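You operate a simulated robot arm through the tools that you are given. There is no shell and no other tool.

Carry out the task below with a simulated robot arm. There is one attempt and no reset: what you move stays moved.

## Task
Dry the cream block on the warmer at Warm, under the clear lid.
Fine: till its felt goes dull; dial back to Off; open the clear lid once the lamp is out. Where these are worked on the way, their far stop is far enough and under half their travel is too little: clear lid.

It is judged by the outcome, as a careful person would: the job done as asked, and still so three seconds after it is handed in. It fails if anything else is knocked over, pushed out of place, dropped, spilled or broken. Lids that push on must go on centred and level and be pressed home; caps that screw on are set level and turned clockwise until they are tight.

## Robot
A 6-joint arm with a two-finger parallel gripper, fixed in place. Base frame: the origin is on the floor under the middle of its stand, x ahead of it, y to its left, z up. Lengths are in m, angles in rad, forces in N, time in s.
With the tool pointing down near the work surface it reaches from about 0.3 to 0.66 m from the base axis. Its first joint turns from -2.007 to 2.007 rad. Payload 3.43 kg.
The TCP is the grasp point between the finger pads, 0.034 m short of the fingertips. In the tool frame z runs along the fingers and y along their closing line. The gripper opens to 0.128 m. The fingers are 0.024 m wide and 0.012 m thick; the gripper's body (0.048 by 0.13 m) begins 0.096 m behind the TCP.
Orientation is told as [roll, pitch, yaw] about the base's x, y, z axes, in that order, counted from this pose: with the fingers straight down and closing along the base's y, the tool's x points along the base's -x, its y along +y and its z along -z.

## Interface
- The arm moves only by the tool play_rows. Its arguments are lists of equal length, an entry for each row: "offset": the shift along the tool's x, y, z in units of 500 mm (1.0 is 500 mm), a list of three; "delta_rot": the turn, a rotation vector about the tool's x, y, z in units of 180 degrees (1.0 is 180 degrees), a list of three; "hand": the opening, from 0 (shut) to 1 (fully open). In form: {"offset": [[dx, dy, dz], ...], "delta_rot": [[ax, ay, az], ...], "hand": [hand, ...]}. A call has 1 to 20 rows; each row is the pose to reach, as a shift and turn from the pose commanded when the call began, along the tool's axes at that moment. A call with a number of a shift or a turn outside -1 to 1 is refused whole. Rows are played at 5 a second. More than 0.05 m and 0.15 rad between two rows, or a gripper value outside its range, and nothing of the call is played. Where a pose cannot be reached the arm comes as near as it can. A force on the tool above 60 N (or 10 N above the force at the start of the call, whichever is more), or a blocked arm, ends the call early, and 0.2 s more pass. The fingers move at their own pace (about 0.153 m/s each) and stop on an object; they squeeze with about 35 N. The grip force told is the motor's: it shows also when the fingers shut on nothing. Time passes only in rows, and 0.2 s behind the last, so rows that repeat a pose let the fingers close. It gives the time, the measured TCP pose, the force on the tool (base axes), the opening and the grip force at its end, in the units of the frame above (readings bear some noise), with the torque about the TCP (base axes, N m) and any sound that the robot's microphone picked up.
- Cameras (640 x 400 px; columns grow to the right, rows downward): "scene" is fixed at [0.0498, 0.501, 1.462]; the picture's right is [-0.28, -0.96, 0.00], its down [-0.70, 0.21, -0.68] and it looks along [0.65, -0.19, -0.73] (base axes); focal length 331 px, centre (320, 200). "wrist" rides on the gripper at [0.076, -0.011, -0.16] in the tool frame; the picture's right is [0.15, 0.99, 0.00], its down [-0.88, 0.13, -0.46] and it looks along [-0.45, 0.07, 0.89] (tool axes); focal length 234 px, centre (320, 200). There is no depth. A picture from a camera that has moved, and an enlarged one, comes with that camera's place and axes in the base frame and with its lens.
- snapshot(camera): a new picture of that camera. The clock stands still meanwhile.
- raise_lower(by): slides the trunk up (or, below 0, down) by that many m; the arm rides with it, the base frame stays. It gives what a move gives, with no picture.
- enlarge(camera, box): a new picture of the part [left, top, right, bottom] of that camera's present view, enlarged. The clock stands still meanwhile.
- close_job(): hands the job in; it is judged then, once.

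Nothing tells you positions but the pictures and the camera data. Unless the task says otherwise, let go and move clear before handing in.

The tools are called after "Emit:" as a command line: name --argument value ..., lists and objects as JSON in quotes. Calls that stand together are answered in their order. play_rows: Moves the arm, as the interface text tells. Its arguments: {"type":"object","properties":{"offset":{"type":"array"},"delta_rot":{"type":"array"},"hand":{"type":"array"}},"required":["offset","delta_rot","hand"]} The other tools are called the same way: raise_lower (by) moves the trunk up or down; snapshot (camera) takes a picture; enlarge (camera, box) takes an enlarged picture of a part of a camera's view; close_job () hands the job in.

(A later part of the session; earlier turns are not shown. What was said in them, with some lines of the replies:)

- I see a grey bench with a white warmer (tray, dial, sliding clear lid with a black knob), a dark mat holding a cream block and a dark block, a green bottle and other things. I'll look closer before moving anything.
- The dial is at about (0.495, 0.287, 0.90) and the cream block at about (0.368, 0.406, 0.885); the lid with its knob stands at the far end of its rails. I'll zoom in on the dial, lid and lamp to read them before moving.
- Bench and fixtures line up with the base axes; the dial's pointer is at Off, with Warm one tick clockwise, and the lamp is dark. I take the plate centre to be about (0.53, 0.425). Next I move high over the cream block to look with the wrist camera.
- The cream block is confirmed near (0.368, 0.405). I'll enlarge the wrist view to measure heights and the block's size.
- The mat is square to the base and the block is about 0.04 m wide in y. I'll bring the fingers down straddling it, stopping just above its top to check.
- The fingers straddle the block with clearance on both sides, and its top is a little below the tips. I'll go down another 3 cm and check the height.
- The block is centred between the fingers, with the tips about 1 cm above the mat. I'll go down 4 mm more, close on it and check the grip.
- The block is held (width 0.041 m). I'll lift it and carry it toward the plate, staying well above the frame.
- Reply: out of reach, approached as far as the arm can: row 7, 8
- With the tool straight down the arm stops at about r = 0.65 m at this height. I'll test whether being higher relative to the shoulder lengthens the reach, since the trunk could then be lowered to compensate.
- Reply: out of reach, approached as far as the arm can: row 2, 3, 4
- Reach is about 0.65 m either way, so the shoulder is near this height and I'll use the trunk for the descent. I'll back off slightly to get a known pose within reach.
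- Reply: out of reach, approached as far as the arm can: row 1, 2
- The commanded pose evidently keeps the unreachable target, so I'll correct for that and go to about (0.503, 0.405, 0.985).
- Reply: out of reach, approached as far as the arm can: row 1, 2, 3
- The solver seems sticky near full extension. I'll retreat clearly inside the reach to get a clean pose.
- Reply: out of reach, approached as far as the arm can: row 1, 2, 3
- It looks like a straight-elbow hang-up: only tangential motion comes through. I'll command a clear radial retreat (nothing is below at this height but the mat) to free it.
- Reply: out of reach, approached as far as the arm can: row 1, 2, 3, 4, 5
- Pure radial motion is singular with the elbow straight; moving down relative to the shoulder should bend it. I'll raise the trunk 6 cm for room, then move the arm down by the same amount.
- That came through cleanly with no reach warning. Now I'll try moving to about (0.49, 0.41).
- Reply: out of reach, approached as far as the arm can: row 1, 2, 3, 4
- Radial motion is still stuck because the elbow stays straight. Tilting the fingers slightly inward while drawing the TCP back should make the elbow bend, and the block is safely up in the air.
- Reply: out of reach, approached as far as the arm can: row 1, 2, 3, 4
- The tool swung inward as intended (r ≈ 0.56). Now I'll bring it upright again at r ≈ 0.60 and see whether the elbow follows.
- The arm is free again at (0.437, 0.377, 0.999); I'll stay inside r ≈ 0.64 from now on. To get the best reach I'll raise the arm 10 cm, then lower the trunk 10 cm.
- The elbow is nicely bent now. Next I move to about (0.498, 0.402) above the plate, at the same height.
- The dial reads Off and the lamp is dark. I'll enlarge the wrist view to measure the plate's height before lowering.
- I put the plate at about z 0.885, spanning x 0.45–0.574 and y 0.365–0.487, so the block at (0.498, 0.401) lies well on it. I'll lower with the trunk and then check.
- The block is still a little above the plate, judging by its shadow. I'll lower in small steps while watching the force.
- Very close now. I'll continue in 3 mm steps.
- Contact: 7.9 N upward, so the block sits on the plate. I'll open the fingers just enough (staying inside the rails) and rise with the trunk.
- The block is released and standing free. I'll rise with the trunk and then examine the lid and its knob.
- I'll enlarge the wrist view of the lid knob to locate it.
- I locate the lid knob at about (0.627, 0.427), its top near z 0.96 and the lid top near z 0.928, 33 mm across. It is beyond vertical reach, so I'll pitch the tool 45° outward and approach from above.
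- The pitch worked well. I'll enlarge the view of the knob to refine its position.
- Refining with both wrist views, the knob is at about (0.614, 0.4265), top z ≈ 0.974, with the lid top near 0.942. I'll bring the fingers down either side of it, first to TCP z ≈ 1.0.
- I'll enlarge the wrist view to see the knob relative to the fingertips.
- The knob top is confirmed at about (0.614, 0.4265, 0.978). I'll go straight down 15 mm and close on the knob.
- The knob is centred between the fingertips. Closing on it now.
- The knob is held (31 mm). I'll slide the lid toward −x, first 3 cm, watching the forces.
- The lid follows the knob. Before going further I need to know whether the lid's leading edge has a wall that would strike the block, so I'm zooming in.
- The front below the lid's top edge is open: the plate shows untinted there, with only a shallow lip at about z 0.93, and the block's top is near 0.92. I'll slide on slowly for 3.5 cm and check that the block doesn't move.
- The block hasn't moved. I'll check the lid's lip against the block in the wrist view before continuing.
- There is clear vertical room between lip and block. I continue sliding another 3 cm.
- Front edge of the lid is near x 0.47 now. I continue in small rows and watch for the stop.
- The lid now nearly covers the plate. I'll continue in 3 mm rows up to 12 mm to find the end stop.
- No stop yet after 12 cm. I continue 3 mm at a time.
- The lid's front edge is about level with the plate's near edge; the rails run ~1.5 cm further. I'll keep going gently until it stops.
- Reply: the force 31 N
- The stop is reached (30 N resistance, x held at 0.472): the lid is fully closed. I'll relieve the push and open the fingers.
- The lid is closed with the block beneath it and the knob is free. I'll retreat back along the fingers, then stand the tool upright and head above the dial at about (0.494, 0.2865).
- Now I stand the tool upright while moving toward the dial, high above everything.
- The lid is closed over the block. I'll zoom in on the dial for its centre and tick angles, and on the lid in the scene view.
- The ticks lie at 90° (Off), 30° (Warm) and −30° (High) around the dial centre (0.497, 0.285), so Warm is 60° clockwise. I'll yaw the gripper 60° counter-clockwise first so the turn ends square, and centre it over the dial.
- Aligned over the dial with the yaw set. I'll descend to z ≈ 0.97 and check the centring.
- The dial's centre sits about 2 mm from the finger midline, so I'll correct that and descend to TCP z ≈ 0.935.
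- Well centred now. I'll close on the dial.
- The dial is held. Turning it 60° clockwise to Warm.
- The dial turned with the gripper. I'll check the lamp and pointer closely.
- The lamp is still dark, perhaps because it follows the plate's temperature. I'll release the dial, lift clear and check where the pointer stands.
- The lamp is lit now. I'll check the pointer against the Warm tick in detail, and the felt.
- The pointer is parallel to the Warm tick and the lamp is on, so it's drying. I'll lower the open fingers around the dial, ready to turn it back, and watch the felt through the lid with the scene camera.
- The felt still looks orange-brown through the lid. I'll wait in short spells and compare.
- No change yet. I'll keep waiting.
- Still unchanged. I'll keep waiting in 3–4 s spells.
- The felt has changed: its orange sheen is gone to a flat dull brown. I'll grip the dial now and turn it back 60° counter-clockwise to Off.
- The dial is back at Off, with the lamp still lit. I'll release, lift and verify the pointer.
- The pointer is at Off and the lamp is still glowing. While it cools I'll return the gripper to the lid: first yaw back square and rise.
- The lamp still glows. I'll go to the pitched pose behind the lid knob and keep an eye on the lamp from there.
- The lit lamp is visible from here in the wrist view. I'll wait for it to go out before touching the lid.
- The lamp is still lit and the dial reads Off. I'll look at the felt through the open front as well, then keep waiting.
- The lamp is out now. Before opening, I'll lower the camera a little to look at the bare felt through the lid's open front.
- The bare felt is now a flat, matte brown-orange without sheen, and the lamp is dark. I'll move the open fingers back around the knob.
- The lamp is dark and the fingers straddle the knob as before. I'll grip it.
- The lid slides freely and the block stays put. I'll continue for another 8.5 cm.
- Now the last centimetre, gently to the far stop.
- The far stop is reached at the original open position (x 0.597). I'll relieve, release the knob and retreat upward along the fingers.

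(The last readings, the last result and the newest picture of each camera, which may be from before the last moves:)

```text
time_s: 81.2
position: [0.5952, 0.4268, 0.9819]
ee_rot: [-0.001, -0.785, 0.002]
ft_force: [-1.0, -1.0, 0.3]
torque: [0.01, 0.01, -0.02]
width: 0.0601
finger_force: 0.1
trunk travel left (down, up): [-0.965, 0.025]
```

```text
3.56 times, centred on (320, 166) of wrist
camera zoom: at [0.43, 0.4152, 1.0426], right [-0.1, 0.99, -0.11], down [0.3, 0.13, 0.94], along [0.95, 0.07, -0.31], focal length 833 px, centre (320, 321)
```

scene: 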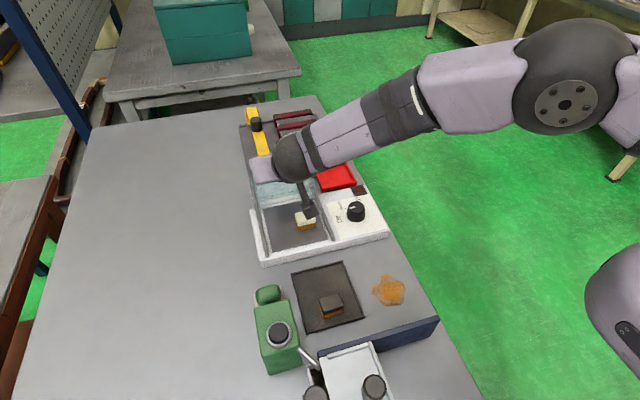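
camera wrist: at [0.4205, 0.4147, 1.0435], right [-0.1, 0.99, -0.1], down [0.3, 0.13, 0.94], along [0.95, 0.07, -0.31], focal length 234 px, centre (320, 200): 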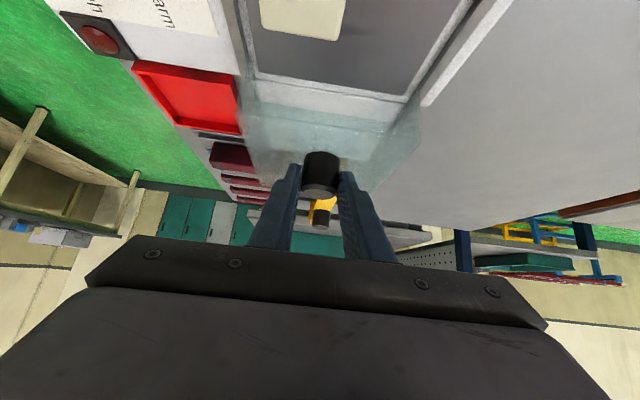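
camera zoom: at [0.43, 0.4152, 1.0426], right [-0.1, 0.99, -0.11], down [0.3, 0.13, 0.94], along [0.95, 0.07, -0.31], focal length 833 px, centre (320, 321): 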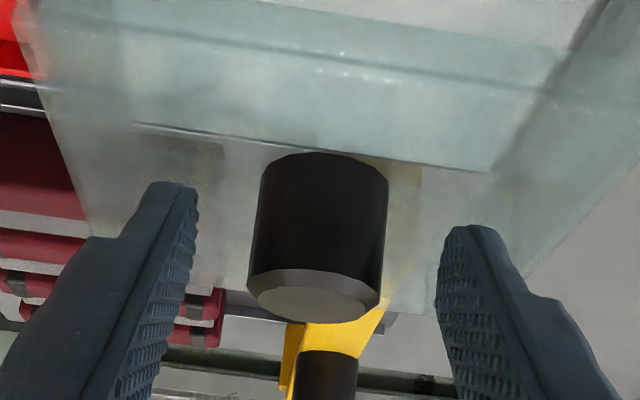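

The knob is free. I'll retreat along the finger axis and view the result.

Emit:
play_rows --offset '[[0, 0, -0.05], [0, 0, -0.11], [0, 0, -0.18], [0, 0, -0.25]]' --delta_rot '[[0, 0, 0], [0, 0, 0], [0, 0, 0], [0, 0, 0]]' --hand '[0.47, 0.47, 0.47, 0.47]'

Emit:
snapshot --camera "wrist"

Emit:
snapshot --camera "scene"

```text
time_s: 82.2
position: [0.5072, 0.4272, 1.0714]
ee_rot: [-0.001, -0.784, 0.002]
ft_force: [0.9, -0.4, 1.0]
torque: [0.01, -0.02, 0.0]
width: 0.0604
finger_force: 0.0
trunk travel left (down, up): [-0.965, 0.025]
```

```text
taken
camera wrist: at [0.3415, 0.416, 1.1324], right [-0.1, 0.99, -0.11], down [0.3, 0.13, 0.94], along [0.95, 0.07, -0.31], focal length 234 px, centre (320, 200)
```

wrist: 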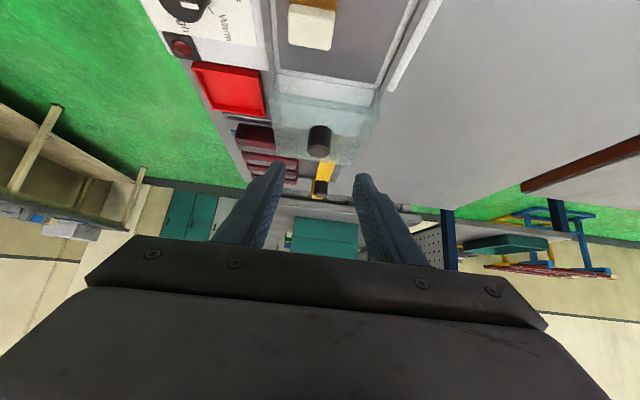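

```text
taken
```

scene: 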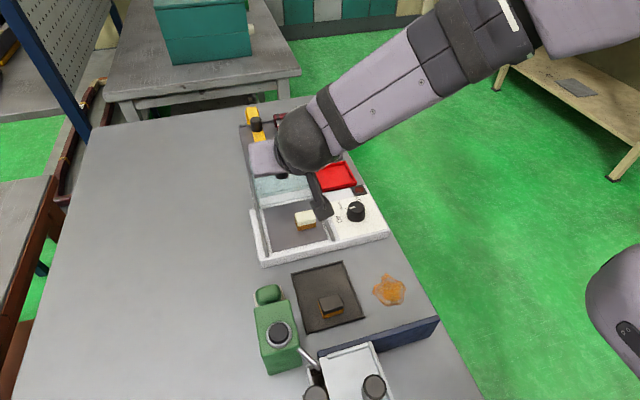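

Now I'll stand the tool upright and move it away to the side, well above everything, for a clear final look.

Emit:
play_rows --offset '[[0.0, -0.05, -0.03], [0.0, -0.1, -0.05], [0.0, -0.15, -0.07], [0.0, -0.2, -0.09], [0.0, -0.25, -0.11], [0.0, -0.3, -0.13]]' --delta_rot '[[0, 0.0417, 0], [0, 0.0833, 0], [0, 0.125, 0], [0, 0.1667, 0], [0, 0.2083, 0], [0, 0.25, 0]]' --hand '[0.47, 0.47, 0.47, 0.47, 0.47, 0.47]'

Emit:
snapshot --camera "scene"

Emit:
enlarge --camera "scene" --box '[240, 150, 400, 250]'

Emit:
enlarge --camera "scene" --box '[280, 200, 360, 320]'

Emit:
snapshot --camera "wrist"

```text
time_s: 83.6
position: [0.4592, 0.2737, 1.1186]
ee_rot: [0.0, 0.005, 0.0]
ft_force: [1.1, -0.6, 0.2]
torque: [0.03, 0.02, 0.02]
width: 0.0603
finger_force: 0.0
trunk travel left (down, up): [-0.965, 0.025]
```

```text
taken
```

scene: 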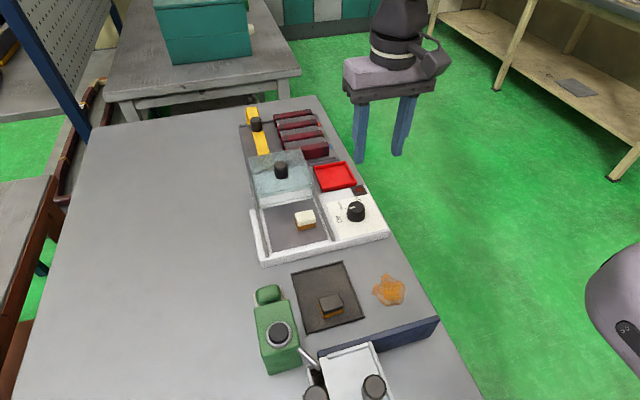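

```text
4.00 times, centred on (320, 200) of scene
camera zoom: at [0.0498, 0.501, 1.462], right [-0.28, -0.96, 0.0], down [-0.7, 0.21, -0.68], along [0.65, -0.19, -0.73], focal length 1325 px, centre (320, 200)
```

zoom: 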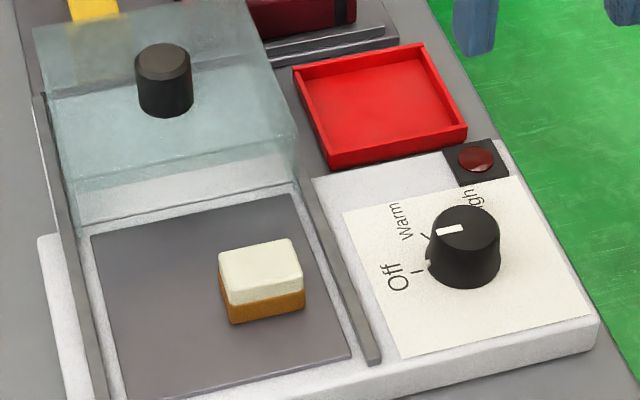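

```text
3.33 times, centred on (320, 260) of scene
camera zoom: at [0.0498, 0.501, 1.462], right [-0.28, -0.96, 0.0], down [-0.7, 0.21, -0.68], along [0.65, -0.19, -0.73], focal length 1104 px, centre (320, 0)
```

zoom: 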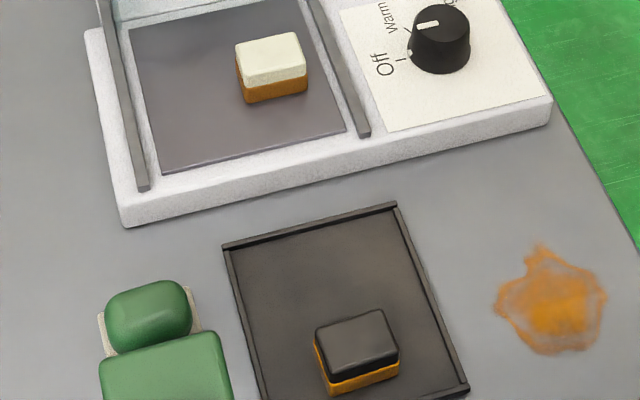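

```text
taken
camera wrist: at [0.3851, 0.2629, 1.2782], right [-0.15, 0.99, 0.0], down [0.88, 0.13, 0.45], along [0.45, 0.07, -0.89], focal length 234 px, centre (320, 200)
```

wrist: 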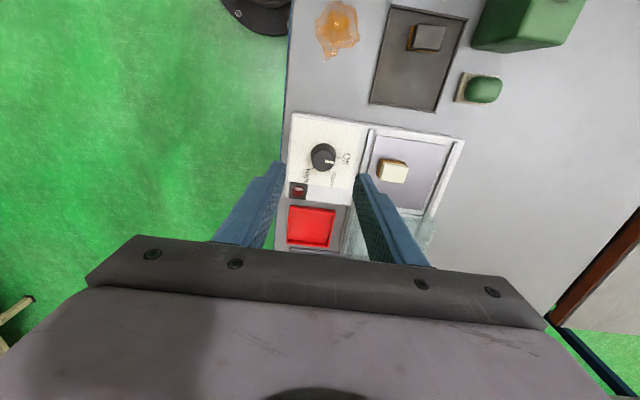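

The cream block's felt is now a dull brown beside the dark block's still-bright orange; the lid is open, the lamp is out and nothing else has moved. A last close check of the dial and felt before handing in.

Emit:
enlarge --camera "scene" --box '[285, 195, 365, 245]'

Emit:
enlarge --camera "wrist" --box '[280, 120, 440, 220]'

```text
8.00 times, centred on (325, 220) of scene
camera zoom: at [0.0498, 0.501, 1.462], right [-0.28, -0.96, 0.0], down [-0.7, 0.21, -0.68], along [0.65, -0.19, -0.73], focal length 2649 px, centre (280, 40)
```

zoom: 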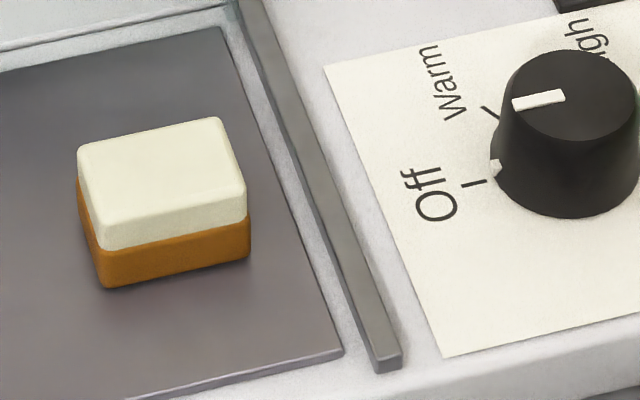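

```text
4.00 times, centred on (360, 170) of wrist
camera zoom: at [0.3851, 0.2629, 1.2782], right [-0.15, 0.99, 0.0], down [0.88, 0.13, 0.45], along [0.45, 0.07, -0.89], focal length 937 px, centre (160, 320)
```

zoom: 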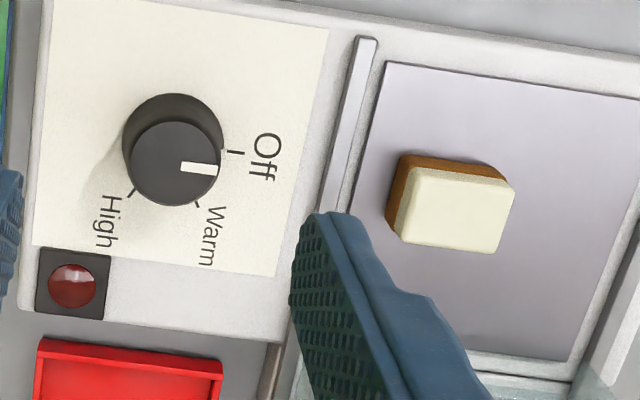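

The pointer matches its original Off position, the felt is dull, the lid is at its far stop, the lamp is dark and the gripper is clear. Handing the job in.

Emit:
close_job

```text
The job is handed in.
```

The cream block is dried and the job is handed in. The tool only confirmed it was received, so I don't know the verdict yet.

- **Drying:** the block dried on the warmer plate at Warm, under the closed lid. Its felt went from bright orange to a dull brown. The dark block's felt on the mat is still bright orange.
- **Dial and lamp:** I turned the dial back to Off, with the pointer where it started. The lamp stayed lit for about 10 seconds more, and I left the lid alone until it was out.
- **Lid:** it is open again, slid to its far stop.
- **Block:** it is still on the warmer plate, slightly off centre because the arm could not reach further with the tool upright. The task did not ask for it to be put back.

Nothing else moved in the final pictures, and the gripper is empty and clear. Early on, the arm stuck at full reach while carrying the block; I worked it free without dropping or bumping anything.
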